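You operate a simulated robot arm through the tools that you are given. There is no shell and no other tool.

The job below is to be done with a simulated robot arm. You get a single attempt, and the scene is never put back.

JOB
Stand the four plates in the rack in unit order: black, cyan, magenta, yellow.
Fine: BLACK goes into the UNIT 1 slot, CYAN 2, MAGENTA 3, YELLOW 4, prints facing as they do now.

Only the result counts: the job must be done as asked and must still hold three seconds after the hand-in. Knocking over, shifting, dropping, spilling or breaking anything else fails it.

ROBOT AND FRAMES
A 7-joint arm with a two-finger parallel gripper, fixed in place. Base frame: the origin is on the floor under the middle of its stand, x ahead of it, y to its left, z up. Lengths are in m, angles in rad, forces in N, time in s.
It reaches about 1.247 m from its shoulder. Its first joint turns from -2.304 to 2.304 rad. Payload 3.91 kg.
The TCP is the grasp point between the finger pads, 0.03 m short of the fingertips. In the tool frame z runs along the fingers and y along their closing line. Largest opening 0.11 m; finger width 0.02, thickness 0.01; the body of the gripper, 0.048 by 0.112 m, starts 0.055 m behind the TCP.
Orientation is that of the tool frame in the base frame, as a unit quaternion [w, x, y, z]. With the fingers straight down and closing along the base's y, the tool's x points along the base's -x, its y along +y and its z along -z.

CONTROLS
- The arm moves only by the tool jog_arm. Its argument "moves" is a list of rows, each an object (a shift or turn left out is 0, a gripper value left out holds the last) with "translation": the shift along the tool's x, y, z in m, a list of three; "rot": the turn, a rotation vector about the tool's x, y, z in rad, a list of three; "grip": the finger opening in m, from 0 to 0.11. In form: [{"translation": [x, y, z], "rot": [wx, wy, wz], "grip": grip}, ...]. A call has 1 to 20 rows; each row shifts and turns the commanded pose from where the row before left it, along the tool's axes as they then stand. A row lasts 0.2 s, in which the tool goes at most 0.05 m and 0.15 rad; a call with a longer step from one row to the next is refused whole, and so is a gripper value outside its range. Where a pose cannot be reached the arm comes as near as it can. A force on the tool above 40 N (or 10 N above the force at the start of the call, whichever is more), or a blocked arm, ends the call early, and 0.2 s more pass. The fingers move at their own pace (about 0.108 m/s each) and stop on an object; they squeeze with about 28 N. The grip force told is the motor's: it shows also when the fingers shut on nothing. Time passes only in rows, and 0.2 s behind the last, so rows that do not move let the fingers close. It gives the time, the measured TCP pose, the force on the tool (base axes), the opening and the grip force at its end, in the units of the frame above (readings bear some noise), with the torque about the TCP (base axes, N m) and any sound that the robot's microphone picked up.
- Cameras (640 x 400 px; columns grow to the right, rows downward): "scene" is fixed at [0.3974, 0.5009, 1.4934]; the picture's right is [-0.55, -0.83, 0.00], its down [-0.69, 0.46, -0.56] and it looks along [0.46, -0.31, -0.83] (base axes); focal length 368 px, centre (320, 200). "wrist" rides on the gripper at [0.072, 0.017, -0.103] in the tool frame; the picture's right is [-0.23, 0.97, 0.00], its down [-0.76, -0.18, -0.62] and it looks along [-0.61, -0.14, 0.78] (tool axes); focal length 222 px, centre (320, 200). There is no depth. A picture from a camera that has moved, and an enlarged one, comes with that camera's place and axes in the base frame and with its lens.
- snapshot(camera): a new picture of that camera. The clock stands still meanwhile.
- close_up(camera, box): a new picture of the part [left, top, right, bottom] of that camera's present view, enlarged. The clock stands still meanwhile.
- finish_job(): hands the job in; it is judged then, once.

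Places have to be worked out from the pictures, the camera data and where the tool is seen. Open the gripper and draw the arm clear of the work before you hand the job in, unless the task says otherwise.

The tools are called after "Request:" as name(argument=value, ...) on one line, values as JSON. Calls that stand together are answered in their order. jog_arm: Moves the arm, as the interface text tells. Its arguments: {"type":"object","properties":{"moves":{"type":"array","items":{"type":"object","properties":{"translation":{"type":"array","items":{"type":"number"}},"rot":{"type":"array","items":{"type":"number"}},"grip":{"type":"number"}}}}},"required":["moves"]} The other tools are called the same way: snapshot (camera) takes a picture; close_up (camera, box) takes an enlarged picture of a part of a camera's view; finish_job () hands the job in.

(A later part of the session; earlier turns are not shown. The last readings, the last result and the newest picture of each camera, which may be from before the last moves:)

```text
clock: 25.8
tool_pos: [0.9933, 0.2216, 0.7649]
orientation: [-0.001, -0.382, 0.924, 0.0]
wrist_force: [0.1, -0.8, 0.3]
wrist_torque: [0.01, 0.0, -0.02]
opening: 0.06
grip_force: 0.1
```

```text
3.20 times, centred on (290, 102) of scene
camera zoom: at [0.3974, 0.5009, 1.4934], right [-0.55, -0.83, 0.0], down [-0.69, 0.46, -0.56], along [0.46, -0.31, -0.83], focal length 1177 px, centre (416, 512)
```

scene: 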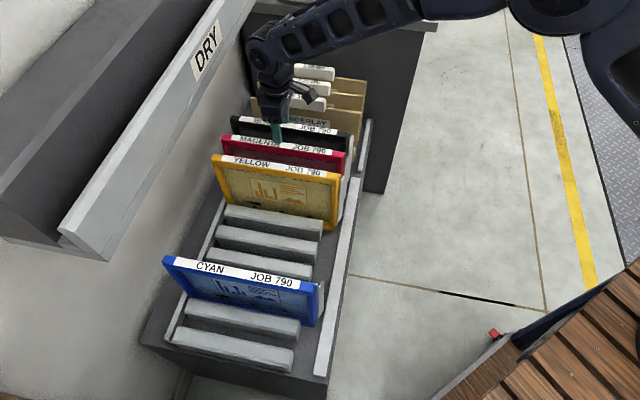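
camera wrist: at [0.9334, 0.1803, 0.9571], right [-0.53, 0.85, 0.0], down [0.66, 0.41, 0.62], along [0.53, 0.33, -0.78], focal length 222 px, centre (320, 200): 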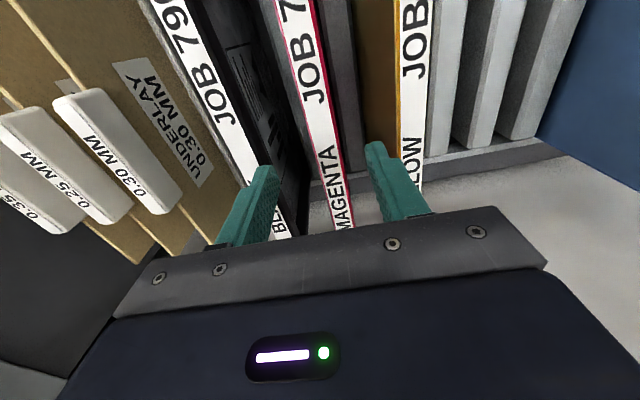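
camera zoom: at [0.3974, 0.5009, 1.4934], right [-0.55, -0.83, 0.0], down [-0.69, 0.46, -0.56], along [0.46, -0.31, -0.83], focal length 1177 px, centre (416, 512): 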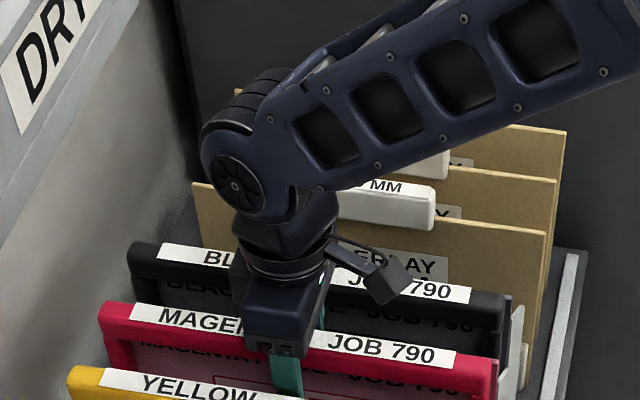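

Fingers straddle magenta with clearance to both neighbours. Closing and lifting a little.

Request:
jog_arm(moves=[{"grip": 0.0}, {"grip": 0.0}, {"grip": 0.0}, {"translation": [0, 0, -0.01]}, {"translation": [0, 0, -0.015]}, {"translation": [0, 0, -0.02]}, {}])

Request:
snapshot(camera="scene")

Request:
snapshot(camera="wrist")

```text
clock: 27.4
tool_pos: [0.9923, 0.2212, 0.8082]
orientation: [0.0, -0.383, 0.924, 0.001]
wrist_force: [0.2, 1.1, -2.8]
wrist_torque: [0.0, 0.0, 0.02]
opening: 0.0237
grip_force: 28.3
```

```text
taken
```

scene: 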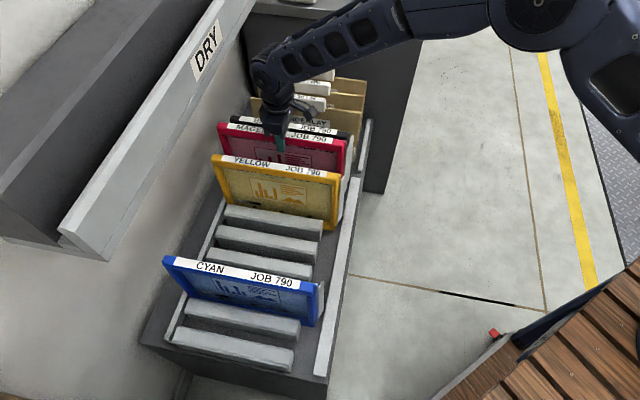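

```text
taken
camera wrist: at [0.9296, 0.1829, 0.9126], right [-0.53, 0.85, 0.0], down [0.66, 0.41, 0.62], along [0.53, 0.33, -0.78], focal length 222 px, centre (320, 200)
```

wrist: 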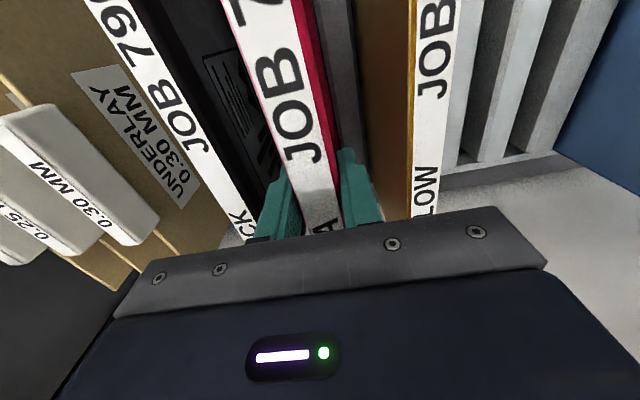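

Magenta hangs cleanly. I'll lift to mid-height, pull it 0.12 m toward the robot to get out from under the DRY trough, then raise it above the plate tops.

Request:
jog_arm(moves=[{"translation": [0, 0, -0.03]}, {"translation": [0, 0, -0.035]}, {"translation": [0, 0, -0.04]}, {"translation": [0.02, 0, 0]}, {"translation": [0.035, 0, 0]}, {"translation": [0.035, 0, 0]}, {"translation": [0.03, 0, 0]}, {"translation": [0, 0, -0.03]}, {"translation": [0, 0, -0.04]}, {"translation": [0, 0, -0.04]}, {"translation": [0, 0, -0.03]}, {}, {}])

Request:
snapshot(camera="scene")

Request:
snapshot(camera="wrist")

```text
clock: 30.2
tool_pos: [0.9083, 0.135, 1.0552]
orientation: [0.0, -0.382, 0.924, -0.001]
wrist_force: [0.3, 0.1, -2.7]
wrist_torque: [-0.01, 0.06, -0.01]
opening: 0.0238
grip_force: 28.3
```

```text
taken
```

scene: 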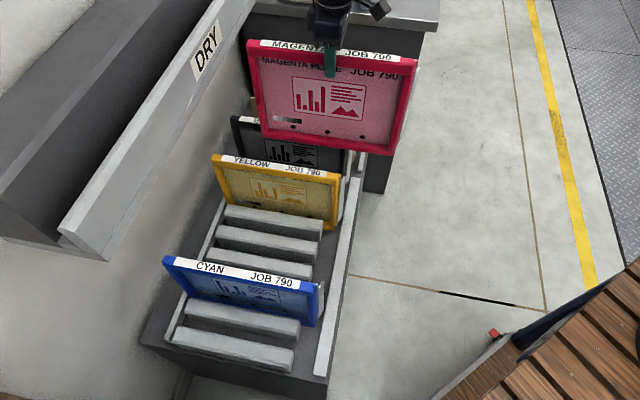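

```text
taken
camera wrist: at [0.8453, 0.0963, 1.1583], right [-0.53, 0.85, 0.0], down [0.66, 0.41, 0.62], along [0.53, 0.33, -0.78], focal length 222 px, centre (320, 200)
```

wrist: 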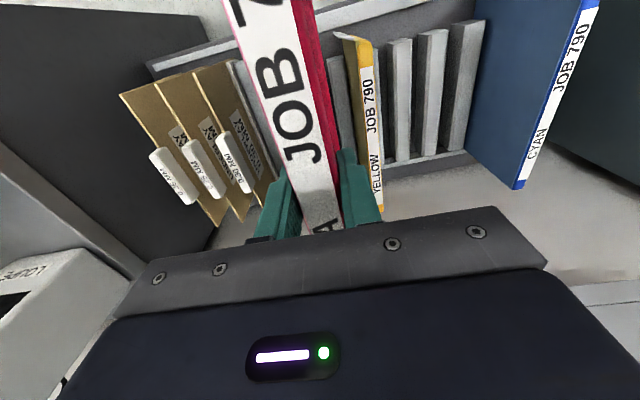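

Clear of everything, with the far corner ~6 cm in front of the trough. Carrying it along the rack over yellow to the UNIT 3 line.

Request:
jog_arm(moves=[{"translation": [0, 0.0175, 0]}, {"translation": [0, 0.03, 0]}, {"translation": [0, 0.03, 0]}, {"translation": [0, 0.03, 0]}, {"translation": [0, 0.03, 0]}, {"translation": [0, 0.03, 0]}, {"translation": [0, 0.03, 0]}, {"translation": [0, 0.03, 0]}, {"translation": [0, 0.03, 0]}, {"translation": [0, 0.03, 0]}, {}, {}])

Request:
snapshot(camera="scene")

Request:
snapshot(camera="wrist")

```text
clock: 32.8
tool_pos: [0.7057, 0.3386, 1.0548]
orientation: [-0.001, -0.383, 0.924, 0.0]
wrist_force: [0.4, 0.6, -3.0]
wrist_torque: [-0.01, 0.03, 0.01]
opening: 0.0241
grip_force: 28.1
```

```text
taken
```

scene: 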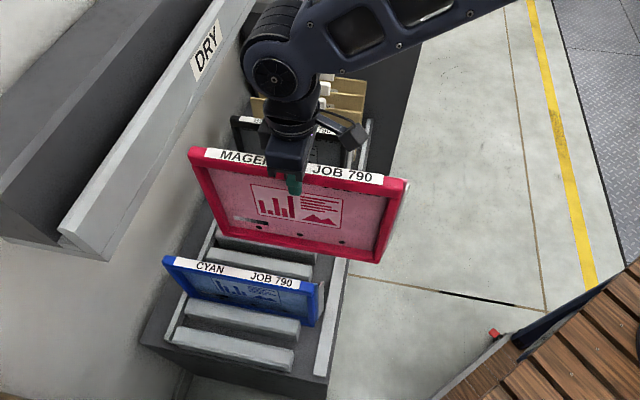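

```text
taken
camera wrist: at [0.6427, 0.3001, 1.1583], right [-0.53, 0.85, 0.0], down [0.66, 0.41, 0.62], along [0.53, 0.33, -0.78], focal length 222 px, centre (320, 200)
```

wrist: 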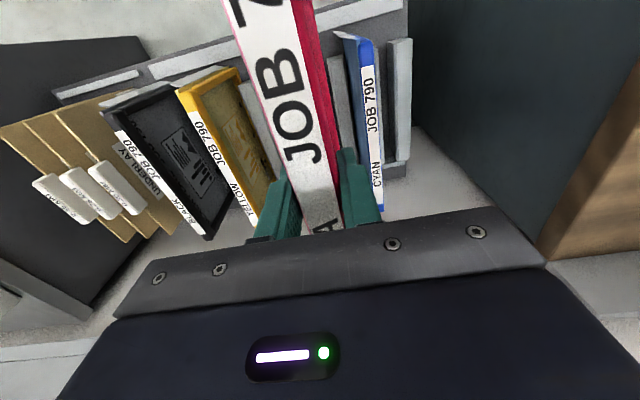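

Lined up on UNIT 3. I'll lower to mid-height while still pulled back, push back in by the same 0.12 m, then check alignment above the slot.

Request:
jog_arm(moves=[{"translation": [0, 0, 0.03]}, {"translation": [0, 0, 0.04]}, {"translation": [0, 0, 0.04]}, {"translation": [0, 0, 0.03]}, {"translation": [-0.03, 0, 0]}, {"translation": [-0.035, 0, 0]}, {"translation": [-0.035, 0, 0]}, {"translation": [-0.02, 0, 0]}, {"translation": [0, 0, 0.025]}, {"translation": [0, 0, 0.025]}, {}, {}])

Request:
snapshot(camera="scene")

Request:
close_up(camera="wrist", box=[160, 0, 480, 200])

Request:
close_up(camera="scene", box=[150, 180, 350, 350])

```text
clock: 35.4
tool_pos: [0.7899, 0.4247, 0.863]
orientation: [0.0, -0.383, 0.924, 0.0]
wrist_force: [-0.4, 0.0, -3.6]
wrist_torque: [-0.03, 0.04, 0.02]
opening: 0.0237
grip_force: 28.0
```

```text
taken
```

scene: 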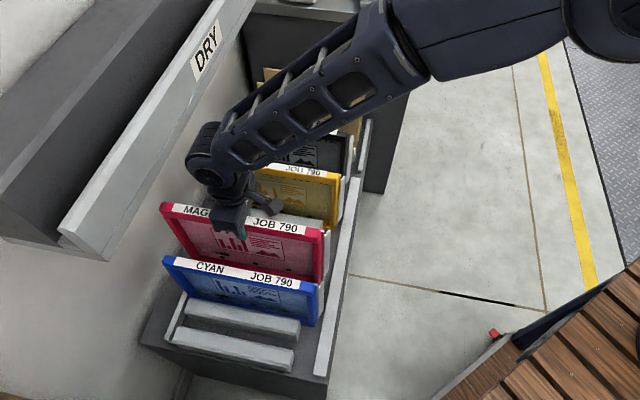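

```text
2.00 times, centred on (320, 100) of wrist
camera zoom: at [0.7278, 0.3866, 0.9665], right [-0.53, 0.85, 0.0], down [0.66, 0.41, 0.62], along [0.53, 0.33, -0.78], focal length 444 px, centre (320, 400)
```

zoom: 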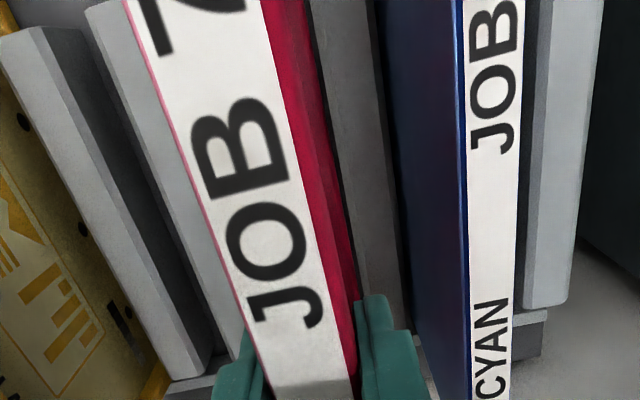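

```text
2.35 times, centred on (250, 265) of scene
camera zoom: at [0.3974, 0.5009, 1.4934], right [-0.55, -0.83, 0.0], down [-0.69, 0.46, -0.56], along [0.46, -0.31, -0.83], focal length 865 px, centre (485, 47)
```

zoom: 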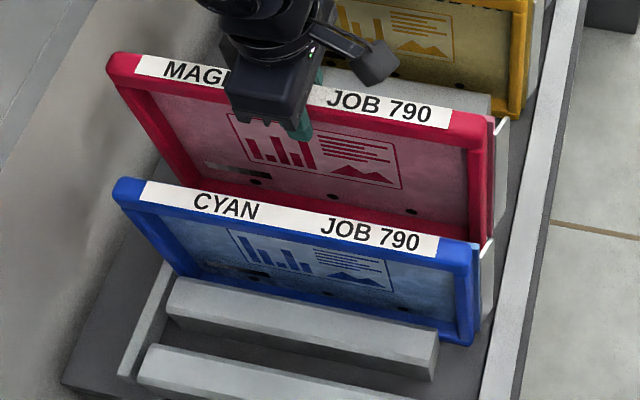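

Magenta sits at A = −0.258, P = 0.859, over the slot right behind cyan (UNIT 3). Lowering gently into the slot.

Request:
jog_arm(moves=[{"translation": [0, 0, 0.02]}, {"translation": [0, 0, 0.015]}, {"translation": [0, 0, 0.01]}, {"translation": [0, 0, 0.01]}, {"translation": [0, 0, 0.01]}, {}])

Request:
close_up(camera="wrist", box=[160, 0, 480, 200])

Request:
close_up(camera="scene", box=[150, 180, 350, 350])

```text
clock: 36.8
tool_pos: [0.7887, 0.4236, 0.7992]
orientation: [0.0, -0.383, 0.924, 0.0]
wrist_force: [0.6, 0.5, -3.2]
wrist_torque: [-0.01, 0.03, 0.03]
opening: 0.024
grip_force: 27.9
```

```text
2.00 times, centred on (320, 100) of wrist
camera zoom: at [0.7258, 0.3859, 0.9025], right [-0.53, 0.85, 0.0], down [0.66, 0.41, 0.62], along [0.53, 0.33, -0.78], focal length 444 px, centre (320, 400)
```

zoom: 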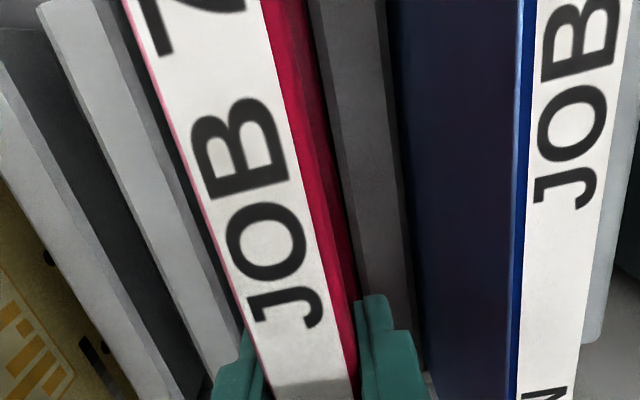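

```text
2.35 times, centred on (250, 265) of scene
camera zoom: at [0.3974, 0.5009, 1.4934], right [-0.55, -0.83, 0.0], down [-0.69, 0.46, -0.56], along [0.46, -0.31, -0.83], focal length 865 px, centre (485, 47)
```

zoom: 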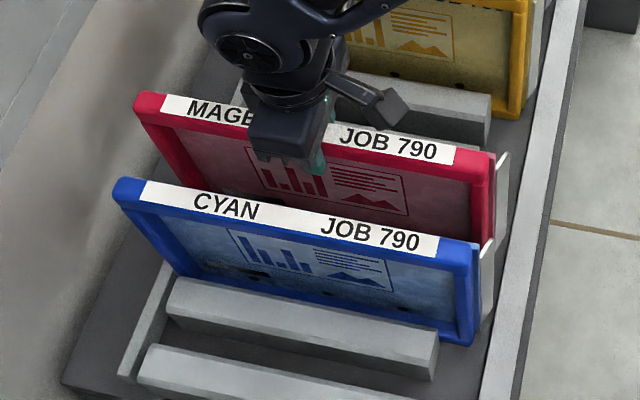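

Entered the slot without contact force. Continuing down to seat.

Request:
jog_arm(moves=[{"translation": [0, 0, 0.01]}, {"translation": [0, 0, 0.01]}, {"translation": [0, 0, 0.01]}, {"translation": [0, 0, 0.003]}, {}])

Request:
jog_arm(moves=[{"translation": [0, 0, 0.001]}, {"translation": [0, 0, 0.001]}, {}])

```text
clock: 38.0
tool_pos: [0.7899, 0.426, 0.7644]
orientation: [0.0, -0.382, 0.924, 0.0]
wrist_force: [1.0, -0.2, -2.9]
wrist_torque: [0.0, 0.02, -0.01]
opening: 0.0239
grip_force: 28.1
```

```text
clock: 38.8
tool_pos: [0.7899, 0.4244, 0.764]
orientation: [-0.001, -0.383, 0.924, 0.0]
wrist_force: [-0.9, -1.0, 6.4]
wrist_torque: [-0.52, 0.34, -0.03]
opening: 0.0238
grip_force: 27.4
```

Magenta is on the floor of the slot. Opening and checking.

Request:
jog_arm(moves=[{"translation": [0, 0, -0.0005]}, {"grip": 0.058}, {"grip": 0.058}, {"grip": 0.058}])

Request:
close_up(camera="wrist", box=[160, 60, 480, 260])

Request:
snapshot(camera="scene")

```text
clock: 39.8
tool_pos: [0.7896, 0.4237, 0.7651]
orientation: [-0.001, -0.383, 0.924, 0.0]
wrist_force: [-0.3, -0.5, -0.5]
wrist_torque: [0.02, -0.01, -0.03]
opening: 0.0579
grip_force: 0.0
```

```text
2.00 times, centred on (320, 160) of wrist
camera zoom: at [0.7272, 0.3856, 0.8679], right [-0.53, 0.85, 0.0], down [0.66, 0.41, 0.62], along [0.53, 0.33, -0.78], focal length 444 px, centre (320, 280)
```

zoom: 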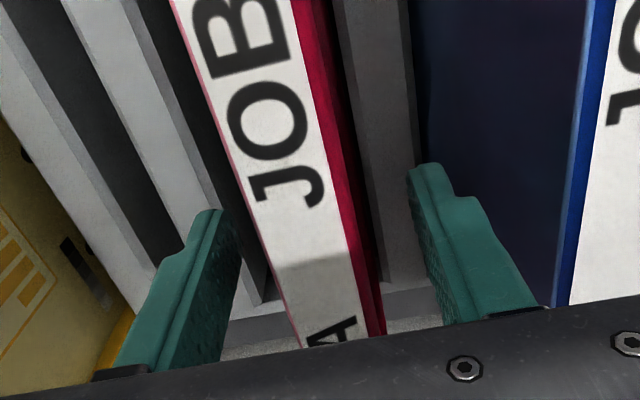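

```text
taken
```

scene: 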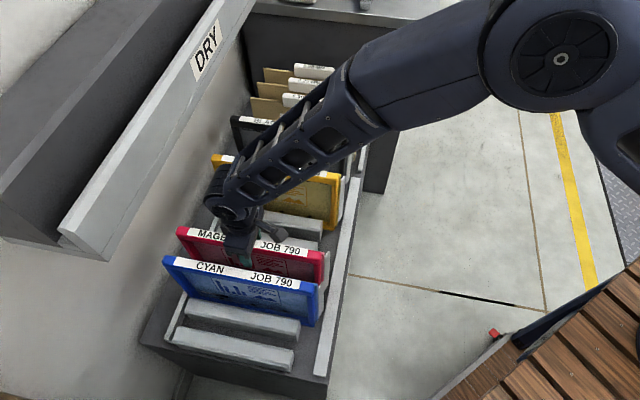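

Magenta stands in UNIT 3. Rising and moving to yellow (A ≈ −0.4765).

Request:
jog_arm(moves=[{"translation": [0, 0, -0.02]}, {"translation": [0, 0, -0.03]}, {"translation": [0, 0, -0.04]}, {"translation": [0, -0.035, 0]}, {"translation": [0, -0.045, 0]}, {"translation": [0, -0.045, 0]}, {"translation": [0, -0.045, 0]}, {"translation": [0, -0.03, 0]}, {"translation": [0, -0.0175, 0]}, {}, {}])

Request:
snapshot(camera="scene")

Request:
close_up(camera="wrist", box=[240, 90, 400, 190])

```text
clock: 42.2
tool_pos: [0.9438, 0.2698, 0.8559]
orientation: [0.0, -0.383, 0.924, 0.0]
wrist_force: [-0.3, -0.4, -0.5]
wrist_torque: [0.01, -0.04, -0.01]
opening: 0.0582
grip_force: 0.0
```

```text
taken
```

scene: 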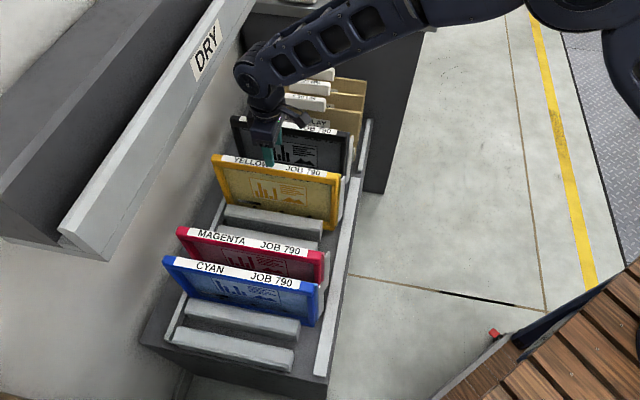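

```text
4.00 times, centred on (320, 140) of wrist
camera zoom: at [0.8794, 0.2325, 0.9593], right [-0.53, 0.85, 0.0], down [0.66, 0.41, 0.62], along [0.53, 0.33, -0.78], focal length 888 px, centre (320, 440)
```

zoom: 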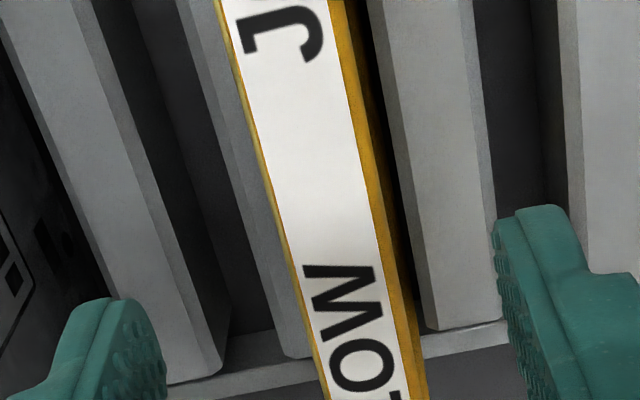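

Yellow is centred within a millimetre. Descending, closing and lifting slightly.

Request:
jog_arm(moves=[{"translation": [0, 0, 0.02]}, {"translation": [0, 0, 0.02]}, {"translation": [0, 0, 0.02]}, {"translation": [0, 0, 0.02]}, {"translation": [0, 0, 0.011]}, {}, {"grip": 0.0}, {"grip": 0.0}, {"grip": 0.0}])

Request:
jog_arm(moves=[{"translation": [0, 0, -0.01]}, {"translation": [0, 0, -0.015]}, {"translation": [0, 0, -0.02]}, {}])

Request:
snapshot(camera="scene")

```text
clock: 44.2
tool_pos: [0.9431, 0.27, 0.7631]
orientation: [0.0, -0.383, 0.924, 0.0]
wrist_force: [0.8, 0.8, 0.5]
wrist_torque: [-0.02, -0.06, -0.01]
opening: 0.0237
grip_force: 27.9
```

```text
clock: 45.2
tool_pos: [0.9438, 0.2703, 0.808]
orientation: [0.0, -0.383, 0.924, 0.0]
wrist_force: [-0.2, 0.2, -2.5]
wrist_torque: [-0.03, 0.04, -0.02]
opening: 0.0238
grip_force: 27.8
```

```text
taken
```

scene: 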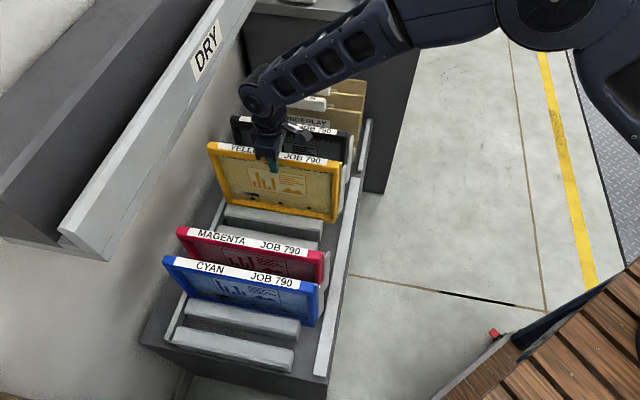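

Yellow lifts cleanly. Raising above the dividers and moving two slots to the UNIT 4 line.

Request:
jog_arm(moves=[{"translation": [0, 0, -0.025]}, {"translation": [0, 0, -0.03]}, {"translation": [0, 0.0165, 0]}, {"translation": [0, 0.03, 0]}, {"translation": [0, 0.03, 0]}, {"translation": [0, 0.03, 0]}, {"translation": [0, 0.025, 0]}, {"translation": [0, 0.015, 0]}, {}, {}])

Request:
snapshot(camera="scene")

Request:
close_up(camera="wrist", box=[160, 0, 480, 200])

Request:
close_up(camera="scene", box=[150, 150, 350, 320])

```text
clock: 47.4
tool_pos: [0.84, 0.3731, 0.8636]
orientation: [0.0, -0.382, 0.924, 0.0]
wrist_force: [-1.3, 0.5, -2.6]
wrist_torque: [0.02, 0.02, -0.01]
opening: 0.0238
grip_force: 28.0
```

```text
taken
```

scene: 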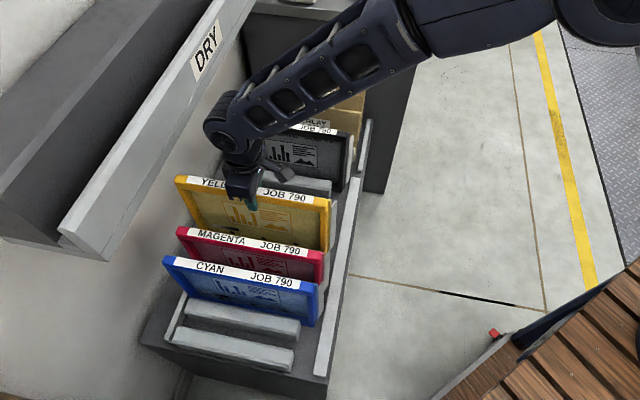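

```text
2.00 times, centred on (320, 100) of wrist
camera zoom: at [0.7765, 0.3357, 0.9668], right [-0.53, 0.85, 0.0], down [0.66, 0.41, 0.62], along [0.53, 0.33, -0.78], focal length 444 px, centre (320, 400)
```

zoom: 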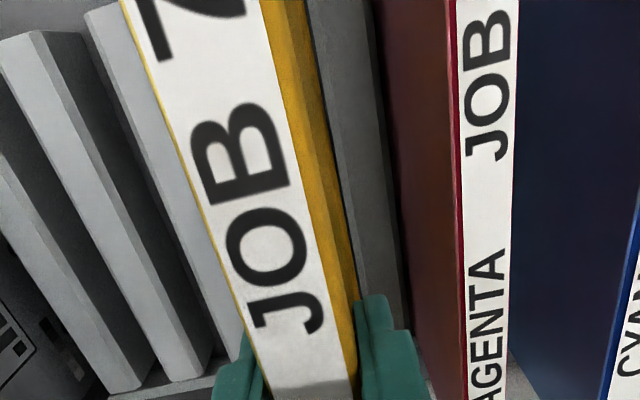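

```text
2.35 times, centred on (250, 235) of scene
camera zoom: at [0.3974, 0.5009, 1.4934], right [-0.55, -0.83, 0.0], down [-0.69, 0.46, -0.56], along [0.46, -0.31, -0.83], focal length 865 px, centre (485, 118)
```

zoom: 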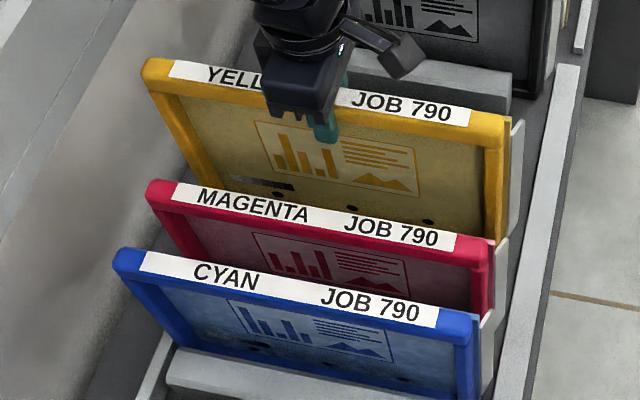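

Yellow is at A = −0.330 over UNIT 4, looking the same as magenta did over UNIT 3. Lowering into the slot.

Request:
jog_arm(moves=[{"translation": [0, 0, 0.02]}, {"translation": [0, 0, 0.015]}, {"translation": [0, 0, 0.01]}, {"translation": [0, 0, 0.01]}, {"translation": [0, 0, 0.01]}, {}])

Request:
close_up(camera="scene", box=[150, 150, 350, 320])

```text
clock: 48.8
tool_pos: [0.8401, 0.3739, 0.7985]
orientation: [0.0, -0.382, 0.924, -0.001]
wrist_force: [0.8, -0.3, -2.9]
wrist_torque: [-0.01, 0.04, -0.03]
opening: 0.0237
grip_force: 28.0
```

```text
2.35 times, centred on (250, 235) of scene
camera zoom: at [0.3974, 0.5009, 1.4934], right [-0.55, -0.83, 0.0], down [-0.69, 0.46, -0.56], along [0.46, -0.31, -0.83], focal length 865 px, centre (485, 118)
```

zoom: 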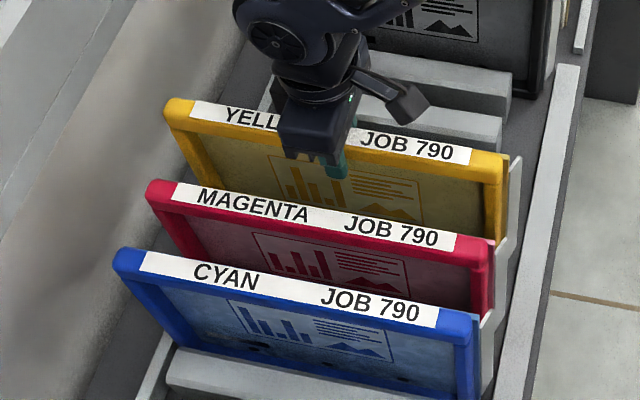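

No contact force inside the slot; continuing to the seat height and easing onto the floor.

Request:
jog_arm(moves=[{"translation": [0, 0, 0.01]}, {"translation": [0, 0, 0.01]}, {"translation": [0, 0, 0.01]}, {"translation": [0, 0, 0.003]}, {}])

Request:
jog_arm(moves=[{"translation": [0, 0, 0.001]}, {"translation": [0, 0, 0.001]}, {}])

```text
clock: 50.0
tool_pos: [0.8387, 0.374, 0.7656]
orientation: [0.0, -0.382, 0.924, 0.0]
wrist_force: [0.0, -0.4, -3.2]
wrist_torque: [-0.03, 0.02, 0.03]
opening: 0.0237
grip_force: 28.0
```

```text
clock: 50.8
tool_pos: [0.8391, 0.3731, 0.7631]
orientation: [0.0, -0.383, 0.924, 0.0]
wrist_force: [0.2, -0.6, -2.3]
wrist_torque: [0.0, 0.03, 0.0]
opening: 0.0239
grip_force: 28.3
```

Still hanging; another millimetre or two.

Request:
jog_arm(moves=[{"translation": [0, 0, 0.001]}, {}])

```text
clock: 51.4
tool_pos: [0.8407, 0.374, 0.7627]
orientation: [0.001, -0.383, 0.924, 0.0]
wrist_force: [-1.6, -0.1, 4.8]
wrist_torque: [-0.37, 0.67, -0.02]
opening: 0.0239
grip_force: 28.1
```

Seated (4.8 N upward). Releasing with a small opening.

Request:
jog_arm(moves=[{"translation": [0, 0, -0.0005]}, {"grip": 0.058}, {"grip": 0.058}, {"grip": 0.058}])

Request:
close_up(camera="wrist", box=[160, 60, 480, 260])

Request:
snapshot(camera="scene")

```text
clock: 52.4
tool_pos: [0.8398, 0.374, 0.7632]
orientation: [0.0, -0.383, 0.924, 0.001]
wrist_force: [-0.4, -0.3, 0.8]
wrist_torque: [-0.04, 0.01, 0.01]
opening: 0.058
grip_force: 0.1
```

```text
2.00 times, centred on (320, 160) of wrist
camera zoom: at [0.7771, 0.3352, 0.8665], right [-0.53, 0.85, 0.0], down [0.66, 0.41, 0.62], along [0.53, 0.33, -0.78], focal length 444 px, centre (320, 280)
```

zoom: 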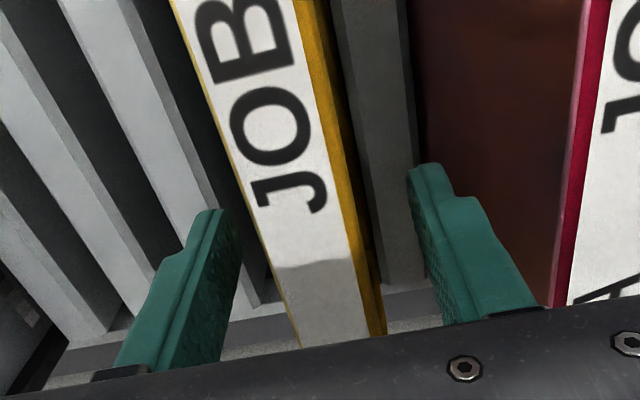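

```text
taken
```

scene: 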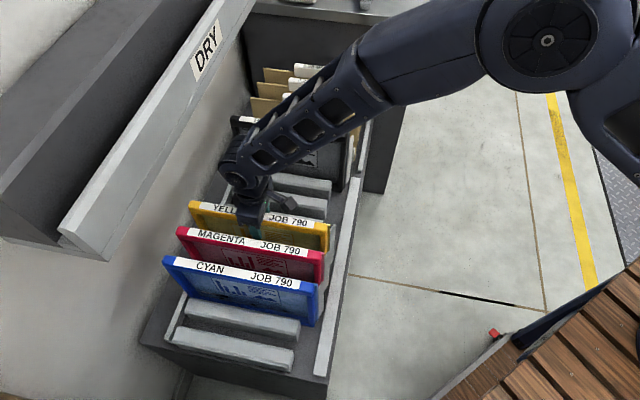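

Yellow stands in UNIT 4. Now to black: rise, travel over it, and inspect clearance to the underlay tabs before descending.

Request:
jog_arm(moves=[{"translation": [0, 0, -0.02]}, {"translation": [0, 0, -0.04]}, {"translation": [0, 0, -0.04]}, {"translation": [0, -0.04, 0]}, {"translation": [0, -0.045, 0]}, {"translation": [0, -0.045, 0]}, {"translation": [0, -0.045, 0]}, {"translation": [0, -0.045, 0]}, {"translation": [0, -0.04, 0]}, {"translation": [0, -0.0295, 0]}, {}, {}])

Request:
snapshot(camera="wrist")

Request:
close_up(camera="wrist", box=[240, 90, 400, 190])

Request:
close_up(camera="scene", box=[190, 30, 390, 155])

Request:
snapshot(camera="scene")

```text
clock: 55.0
tool_pos: [1.0425, 0.1693, 0.8625]
orientation: [0.0, -0.382, 0.924, 0.001]
wrist_force: [0.2, 0.2, 0.4]
wrist_torque: [0.01, -0.05, 0.02]
opening: 0.0582
grip_force: 0.1
```

```text
taken
camera wrist: at [0.9803, 0.1304, 0.9664], right [-0.53, 0.85, 0.0], down [0.66, 0.41, 0.62], along [0.53, 0.33, -0.78], focal length 222 px, centre (320, 200)
```

wrist: 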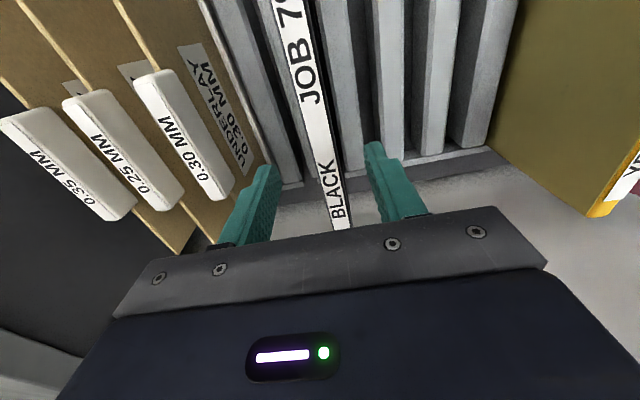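

```text
4.00 times, centred on (320, 140) of wrist
camera zoom: at [0.9803, 0.1304, 0.9664], right [-0.53, 0.85, 0.0], down [0.66, 0.41, 0.62], along [0.53, 0.33, -0.78], focal length 888 px, centre (320, 440)
```

zoom: 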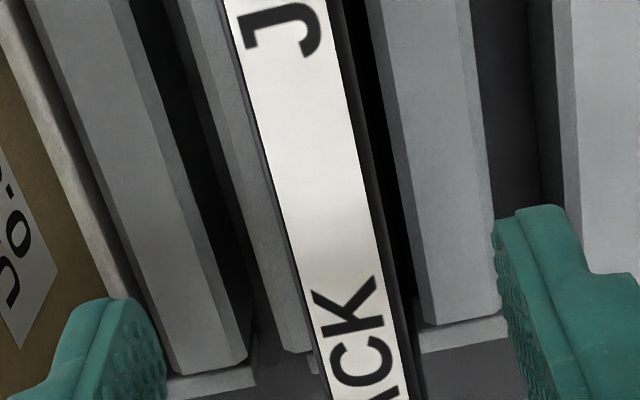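

```text
3.20 times, centred on (290, 92) of scene
camera zoom: at [0.3974, 0.5009, 1.4934], right [-0.55, -0.83, 0.0], down [-0.69, 0.46, -0.56], along [0.46, -0.31, -0.83], focal length 1177 px, centre (416, 544)
```

zoom: 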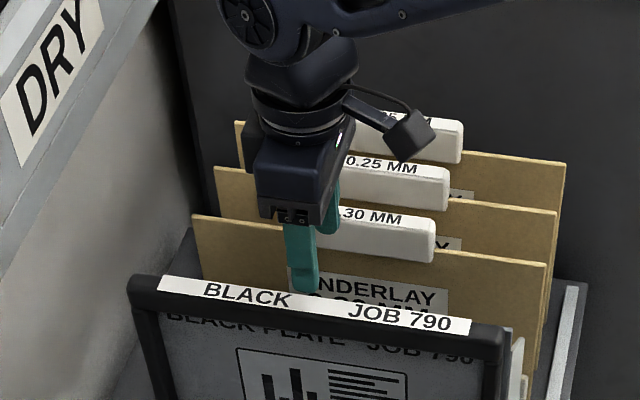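

```text
taken
```

scene: 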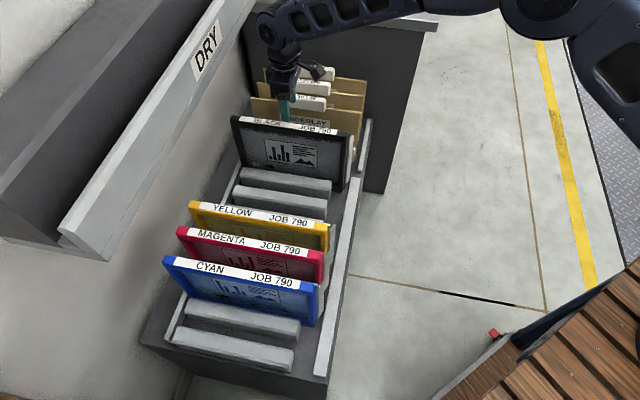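

Black is centred within ~1 mm, and the nearest underlay tab (top z ≈ 0.79, A ≈ −0.71) is clear of the gripper body. Descending and gripping black.

Request:
jog_arm(moves=[{"translation": [0, -0.0005, 0.02]}, {"translation": [0, 0, 0.02]}, {"translation": [0, 0, 0.02]}, {"translation": [0, 0, 0.02]}, {"translation": [0, 0, 0.01]}, {"translation": [0, 0, 0.009]}, {}])

Request:
snapshot(camera="wrist")

Request:
close_up(camera="scene", box=[190, 30, 390, 155])

```text
clock: 56.6
tool_pos: [1.0451, 0.1701, 0.7644]
orientation: [-0.001, -0.382, 0.924, 0.0]
wrist_force: [0.5, 0.5, -0.2]
wrist_torque: [-0.01, 0.02, 0.01]
opening: 0.0582
grip_force: 0.0
```

```text
taken
camera wrist: at [0.9828, 0.1299, 0.8678], right [-0.53, 0.85, 0.0], down [0.66, 0.41, 0.62], along [0.53, 0.33, -0.78], focal length 222 px, centre (320, 200)
```

wrist: 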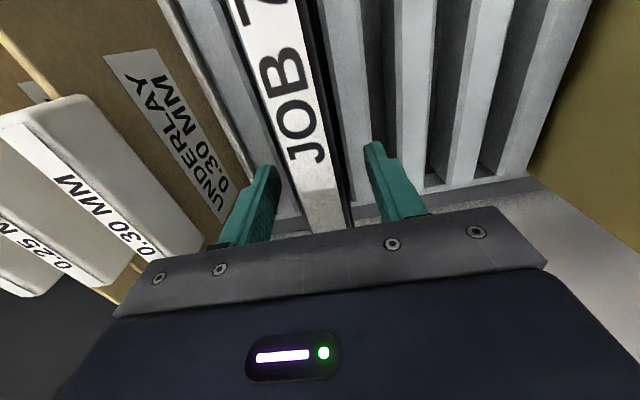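

```text
3.20 times, centred on (290, 92) of scene
camera zoom: at [0.3974, 0.5009, 1.4934], right [-0.55, -0.83, 0.0], down [-0.69, 0.46, -0.56], along [0.46, -0.31, -0.83], focal length 1177 px, centre (416, 544)
```

zoom: 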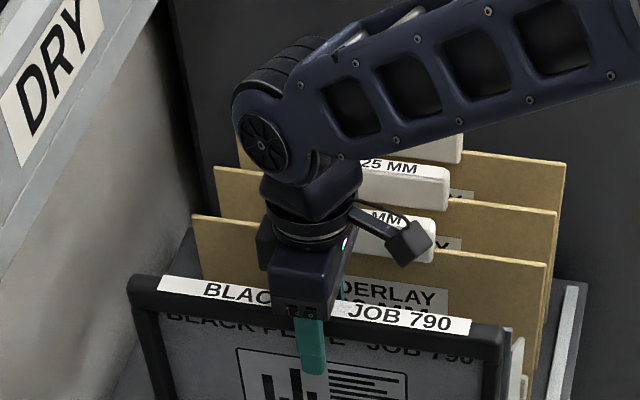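

In place with no contact. Closing on black and lifting slightly.

Request:
jog_arm(moves=[{"grip": 0.0}, {"grip": 0.0}, {"grip": 0.0}, {"translation": [0, 0, -0.01]}, {"translation": [0, 0, -0.015]}, {"translation": [0, 0, -0.02]}, {}])

Request:
snapshot(camera="scene")

Request:
snapshot(camera="wrist")

```text
clock: 58.2
tool_pos: [1.0461, 0.169, 0.8086]
orientation: [0.0, -0.383, 0.924, 0.001]
wrist_force: [0.9, 0.6, -3.0]
wrist_torque: [0.01, 0.03, 0.02]
opening: 0.0237
grip_force: 28.4
```

```text
taken
```

scene: 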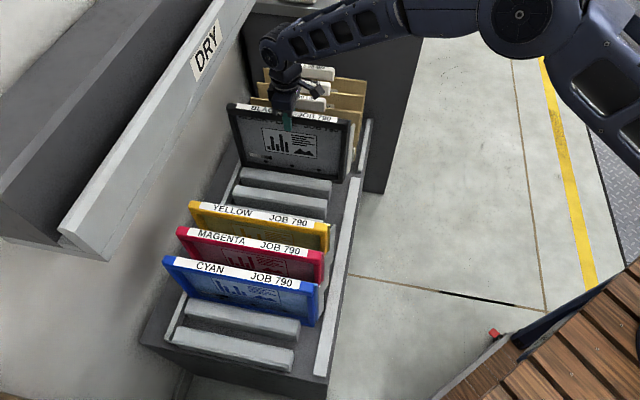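

```text
taken
camera wrist: at [0.983, 0.1307, 0.9119], right [-0.53, 0.85, 0.0], down [0.66, 0.41, 0.62], along [0.53, 0.33, -0.78], focal length 222 px, centre (320, 200)
```

wrist: 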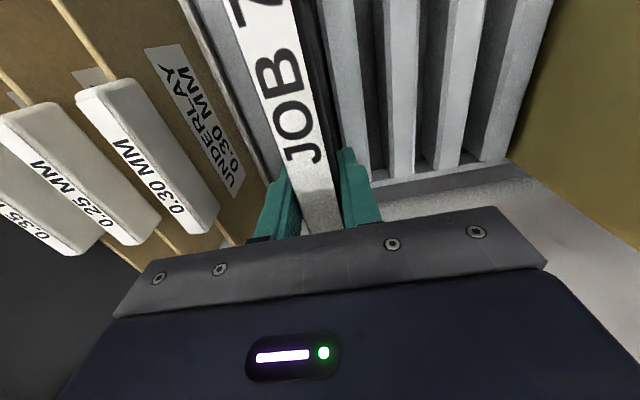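

Black hangs freely. I'll lift, shift a bit away from the underlays over the empty slots, pull back 0.12 m, and raise above plate-top height.

Request:
jog_arm(moves=[{"translation": [0, 0, -0.03]}, {"translation": [0, 0, -0.035]}, {"translation": [0, 0, -0.04]}, {"translation": [0, 0.03, 0]}, {"translation": [0, 0.04, 0]}, {"translation": [0, 0.02, 0]}, {"translation": [0.02, 0, 0]}, {"translation": [0.035, 0, 0]}, {"translation": [0.035, 0, 0]}, {"translation": [0.03, 0, 0]}, {"translation": [0, 0, -0.03]}, {"translation": [0, 0, -0.04]}, {"translation": [0, 0, -0.04]}, {"translation": [0, 0, -0.03]}, {}, {}])

Request:
snapshot(camera="scene")

Request:
snapshot(camera="wrist")

```text
clock: 61.6
tool_pos: [0.8985, 0.1479, 1.055]
orientation: [0.0, -0.383, 0.924, 0.0]
wrist_force: [-0.3, -0.4, -2.4]
wrist_torque: [0.0, 0.04, 0.01]
opening: 0.0235
grip_force: 27.6
```

```text
taken
```

scene: 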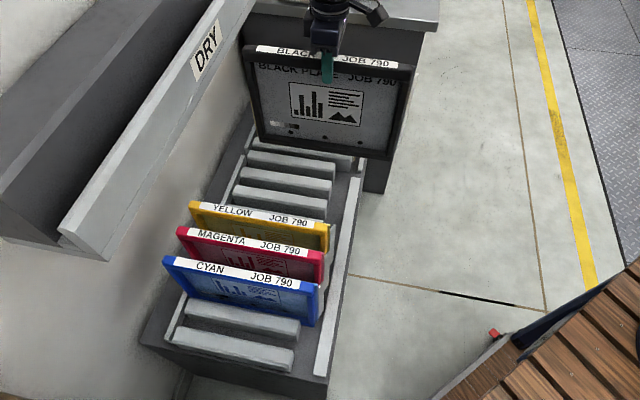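

```text
taken
camera wrist: at [0.8348, 0.11, 1.1568], right [-0.53, 0.85, 0.0], down [0.66, 0.41, 0.62], along [0.53, 0.33, -0.78], focal length 222 px, centre (320, 200)
```

wrist: 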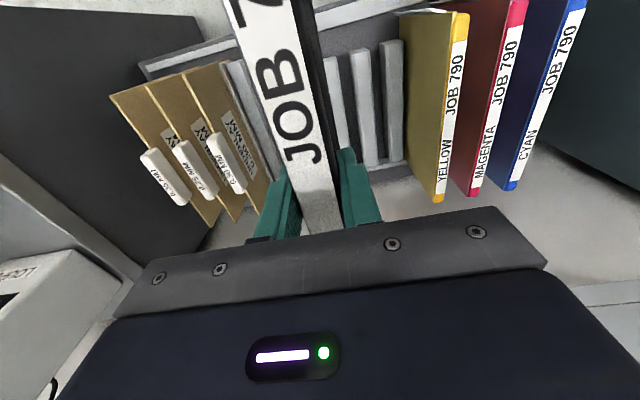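

Black is clear and high enough (same height at which magenta passed safely). Carrying it along over yellow, magenta and cyan to the UNIT 1 line.

Request:
jog_arm(moves=[{"translation": [0, 0.0144, 0]}, {"translation": [0, 0.03, 0]}, {"translation": [0, 0.03, 0]}, {"translation": [0, 0.03, 0]}, {"translation": [0, 0.03, 0]}, {"translation": [0, 0.03, 0]}, {"translation": [0, 0.03, 0]}, {"translation": [0, 0.03, 0]}, {"translation": [0, 0.03, 0]}, {"translation": [0, 0.03, 0]}, {"translation": [0, 0.03, 0]}, {"translation": [0, 0.03, 0]}, {"translation": [0, 0.03, 0]}, {"translation": [0, 0.03, 0]}, {"translation": [0, 0.01, 0]}, {}, {}])

Request:
snapshot(camera="scene")

Request:
snapshot(camera="wrist")

```text
clock: 65.2
tool_pos: [0.6031, 0.4415, 1.0548]
orientation: [0.0, -0.382, 0.924, 0.0]
wrist_force: [0.1, 0.1, -3.9]
wrist_torque: [0.02, 0.04, -0.01]
opening: 0.0237
grip_force: 28.0
```

```text
taken
```

scene: 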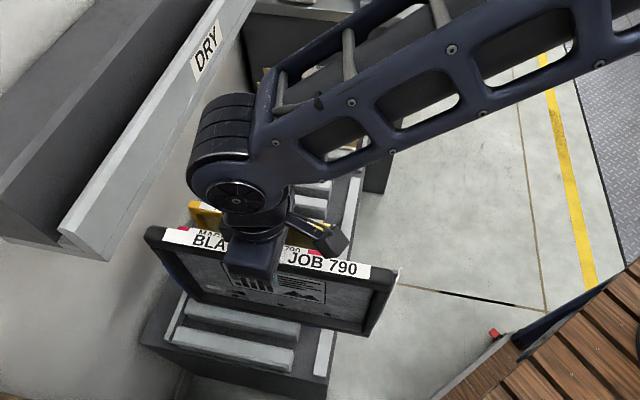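

```text
taken
camera wrist: at [0.5411, 0.4028, 1.1576], right [-0.53, 0.85, 0.0], down [0.66, 0.41, 0.62], along [0.53, 0.33, -0.78], focal length 222 px, centre (320, 200)
```

wrist: 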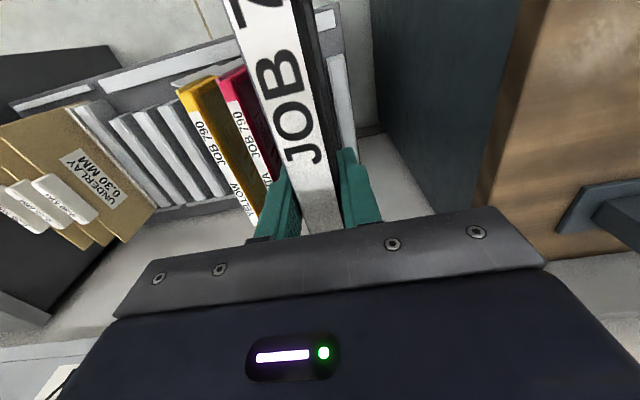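

Black is over the UNIT 1 line (A = −0.114), outside cyan. Lowering while pulled back, then pushing in by the same 0.12 m.

Request:
jog_arm(moves=[{"translation": [0, 0, 0.03]}, {"translation": [0, 0, 0.04]}, {"translation": [0, 0, 0.04]}, {"translation": [0, 0, 0.03]}, {"translation": [-0.03, 0, 0]}, {"translation": [-0.035, 0, 0]}, {"translation": [-0.035, 0, 0]}, {"translation": [-0.02, 0, 0]}, {"translation": [0, 0, 0.025]}, {"translation": [0, 0, 0.025]}, {}, {}])

Request:
snapshot(camera="scene")

Request:
snapshot(camera="wrist")

Request:
close_up(camera="scene", box=[130, 220, 350, 390])

```text
clock: 67.8
tool_pos: [0.689, 0.5252, 0.8613]
orientation: [0.0, -0.383, 0.924, 0.0]
wrist_force: [0.6, -0.3, -3.1]
wrist_torque: [0.04, 0.0, -0.02]
opening: 0.0239
grip_force: 28.3
```

```text
taken
```

scene: 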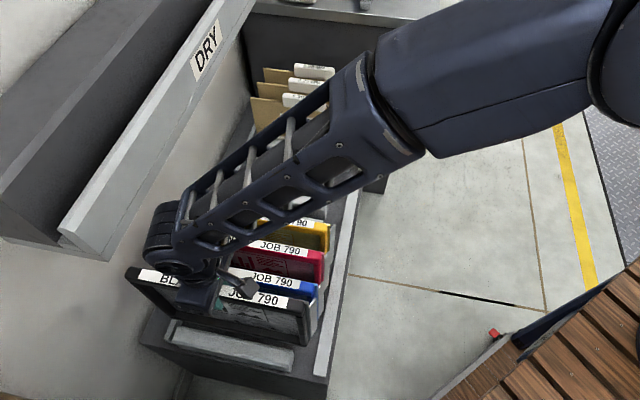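

```text
taken
camera wrist: at [0.626, 0.4873, 0.9658], right [-0.53, 0.85, 0.0], down [0.66, 0.41, 0.62], along [0.53, 0.33, -0.78], focal length 222 px, centre (320, 200)
```

wrist: 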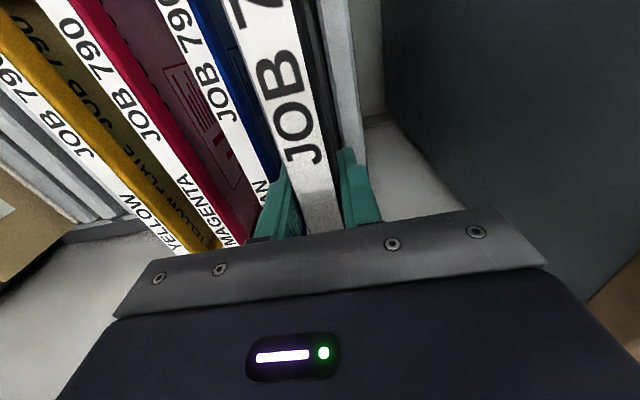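

```text
2.35 times, centred on (240, 305) of scene
camera zoom: at [0.3974, 0.5009, 1.4934], right [-0.55, -0.83, 0.0], down [-0.69, 0.46, -0.56], along [0.46, -0.31, -0.83], focal length 865 px, centre (508, -47)
```

zoom: 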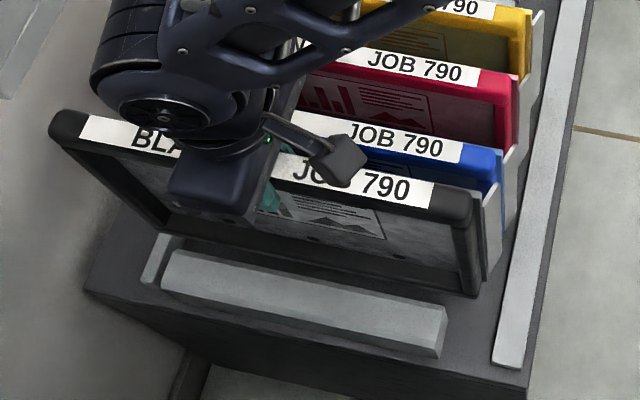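

Black is at A = −0.116, P = 0.859 with only the last divider in front of it: UNIT 1. Lowering gently.

Request:
jog_arm(moves=[{"translation": [0, 0, 0.02]}, {"translation": [0, 0, 0.015]}, {"translation": [0, 0, 0.01]}, {"translation": [0, 0, 0.01]}, {"translation": [0, 0, 0.01]}, {}])

Request:
close_up(camera="scene", box=[130, 220, 350, 390])

Request:
close_up(camera="wrist", box=[160, 0, 480, 200])

```text
clock: 69.2
tool_pos: [0.6883, 0.5259, 0.7996]
orientation: [0.0, -0.383, 0.924, 0.0]
wrist_force: [-0.4, 0.5, -3.2]
wrist_torque: [0.02, 0.02, 0.01]
opening: 0.0237
grip_force: 28.2
```

```text
2.35 times, centred on (240, 305) of scene
camera zoom: at [0.3974, 0.5009, 1.4934], right [-0.55, -0.83, 0.0], down [-0.69, 0.46, -0.56], along [0.46, -0.31, -0.83], focal length 865 px, centre (508, -47)
```

zoom: 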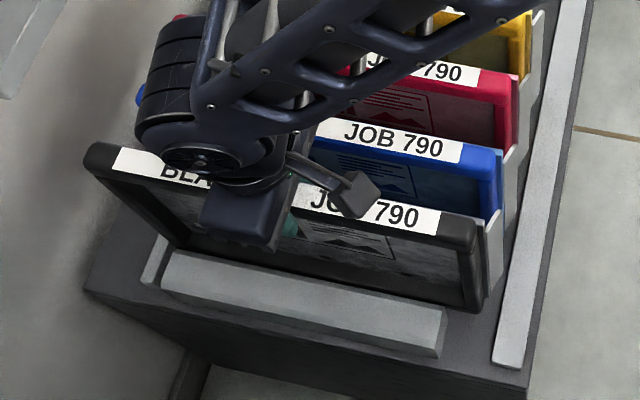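

```text
2.00 times, centred on (320, 100) of wrist
camera zoom: at [0.6244, 0.4872, 0.9024], right [-0.53, 0.85, 0.0], down [0.66, 0.41, 0.62], along [0.53, 0.33, -0.78], focal length 444 px, centre (320, 400)
```

zoom: 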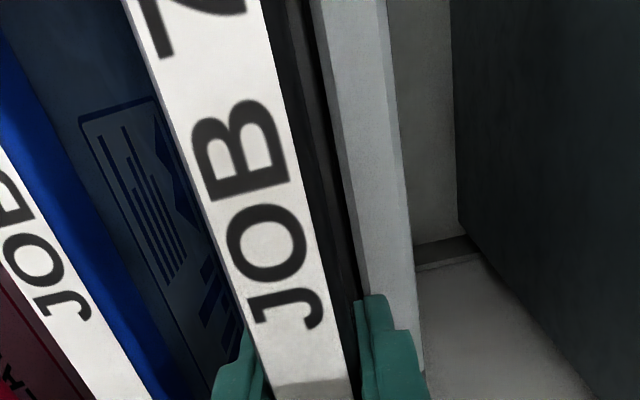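

It's inside the slot with no side load. Down to the seat height, then easing the last millimetres.

Request:
jog_arm(moves=[{"translation": [0, 0, 0.01]}, {"translation": [0, 0, 0.01]}, {"translation": [0, 0, 0.01]}, {"translation": [0, 0, 0.003]}, {}])

Request:
jog_arm(moves=[{"translation": [0, 0, 0.001]}, {"translation": [0, 0, 0.001]}, {}])

```text
clock: 70.4
tool_pos: [0.6877, 0.5255, 0.7669]
orientation: [-0.001, -0.383, 0.924, -0.001]
wrist_force: [-0.3, 0.5, -2.3]
wrist_torque: [0.03, 0.04, 0.0]
opening: 0.0239
grip_force: 27.7
```

```text
clock: 71.2
tool_pos: [0.6871, 0.5257, 0.7651]
orientation: [0.0, -0.383, 0.924, 0.0]
wrist_force: [-0.3, 0.0, 5.6]
wrist_torque: [-0.68, 0.45, 0.07]
opening: 0.0237
grip_force: 27.5
```

Black is on the floor of UNIT 1. Releasing.

Request:
jog_arm(moves=[{"translation": [0, 0, -0.0005]}, {"grip": 0.058}, {"grip": 0.058}, {"grip": 0.058}])

Request:
snapshot(camera="wrist")

Request:
close_up(camera="scene", box=[130, 220, 350, 390])

```text
clock: 72.2
tool_pos: [0.6868, 0.5249, 0.763]
orientation: [0.001, -0.382, 0.924, 0.0]
wrist_force: [0.3, 0.5, 0.2]
wrist_torque: [-0.04, -0.02, 0.04]
opening: 0.0578
grip_force: 0.0
```

```text
taken
camera wrist: at [0.6248, 0.4868, 0.8678], right [-0.53, 0.85, 0.0], down [0.66, 0.41, 0.62], along [0.53, 0.33, -0.78], focal length 222 px, centre (320, 200)
```

wrist: 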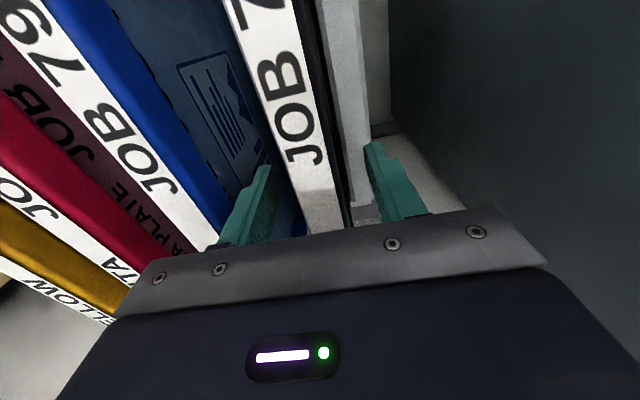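

```text
2.35 times, centred on (240, 305) of scene
camera zoom: at [0.3974, 0.5009, 1.4934], right [-0.55, -0.83, 0.0], down [-0.69, 0.46, -0.56], along [0.46, -0.31, -0.83], focal length 865 px, centre (508, -47)
```

zoom: 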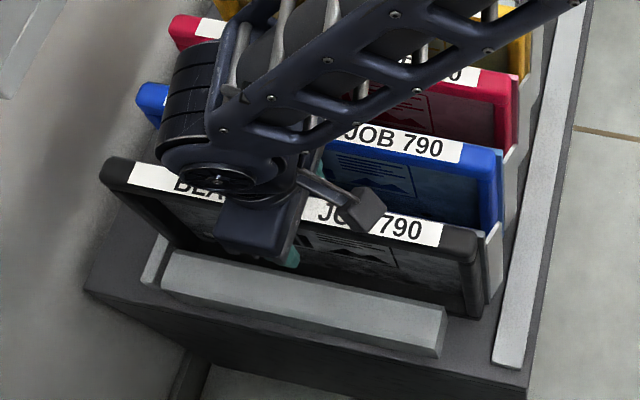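

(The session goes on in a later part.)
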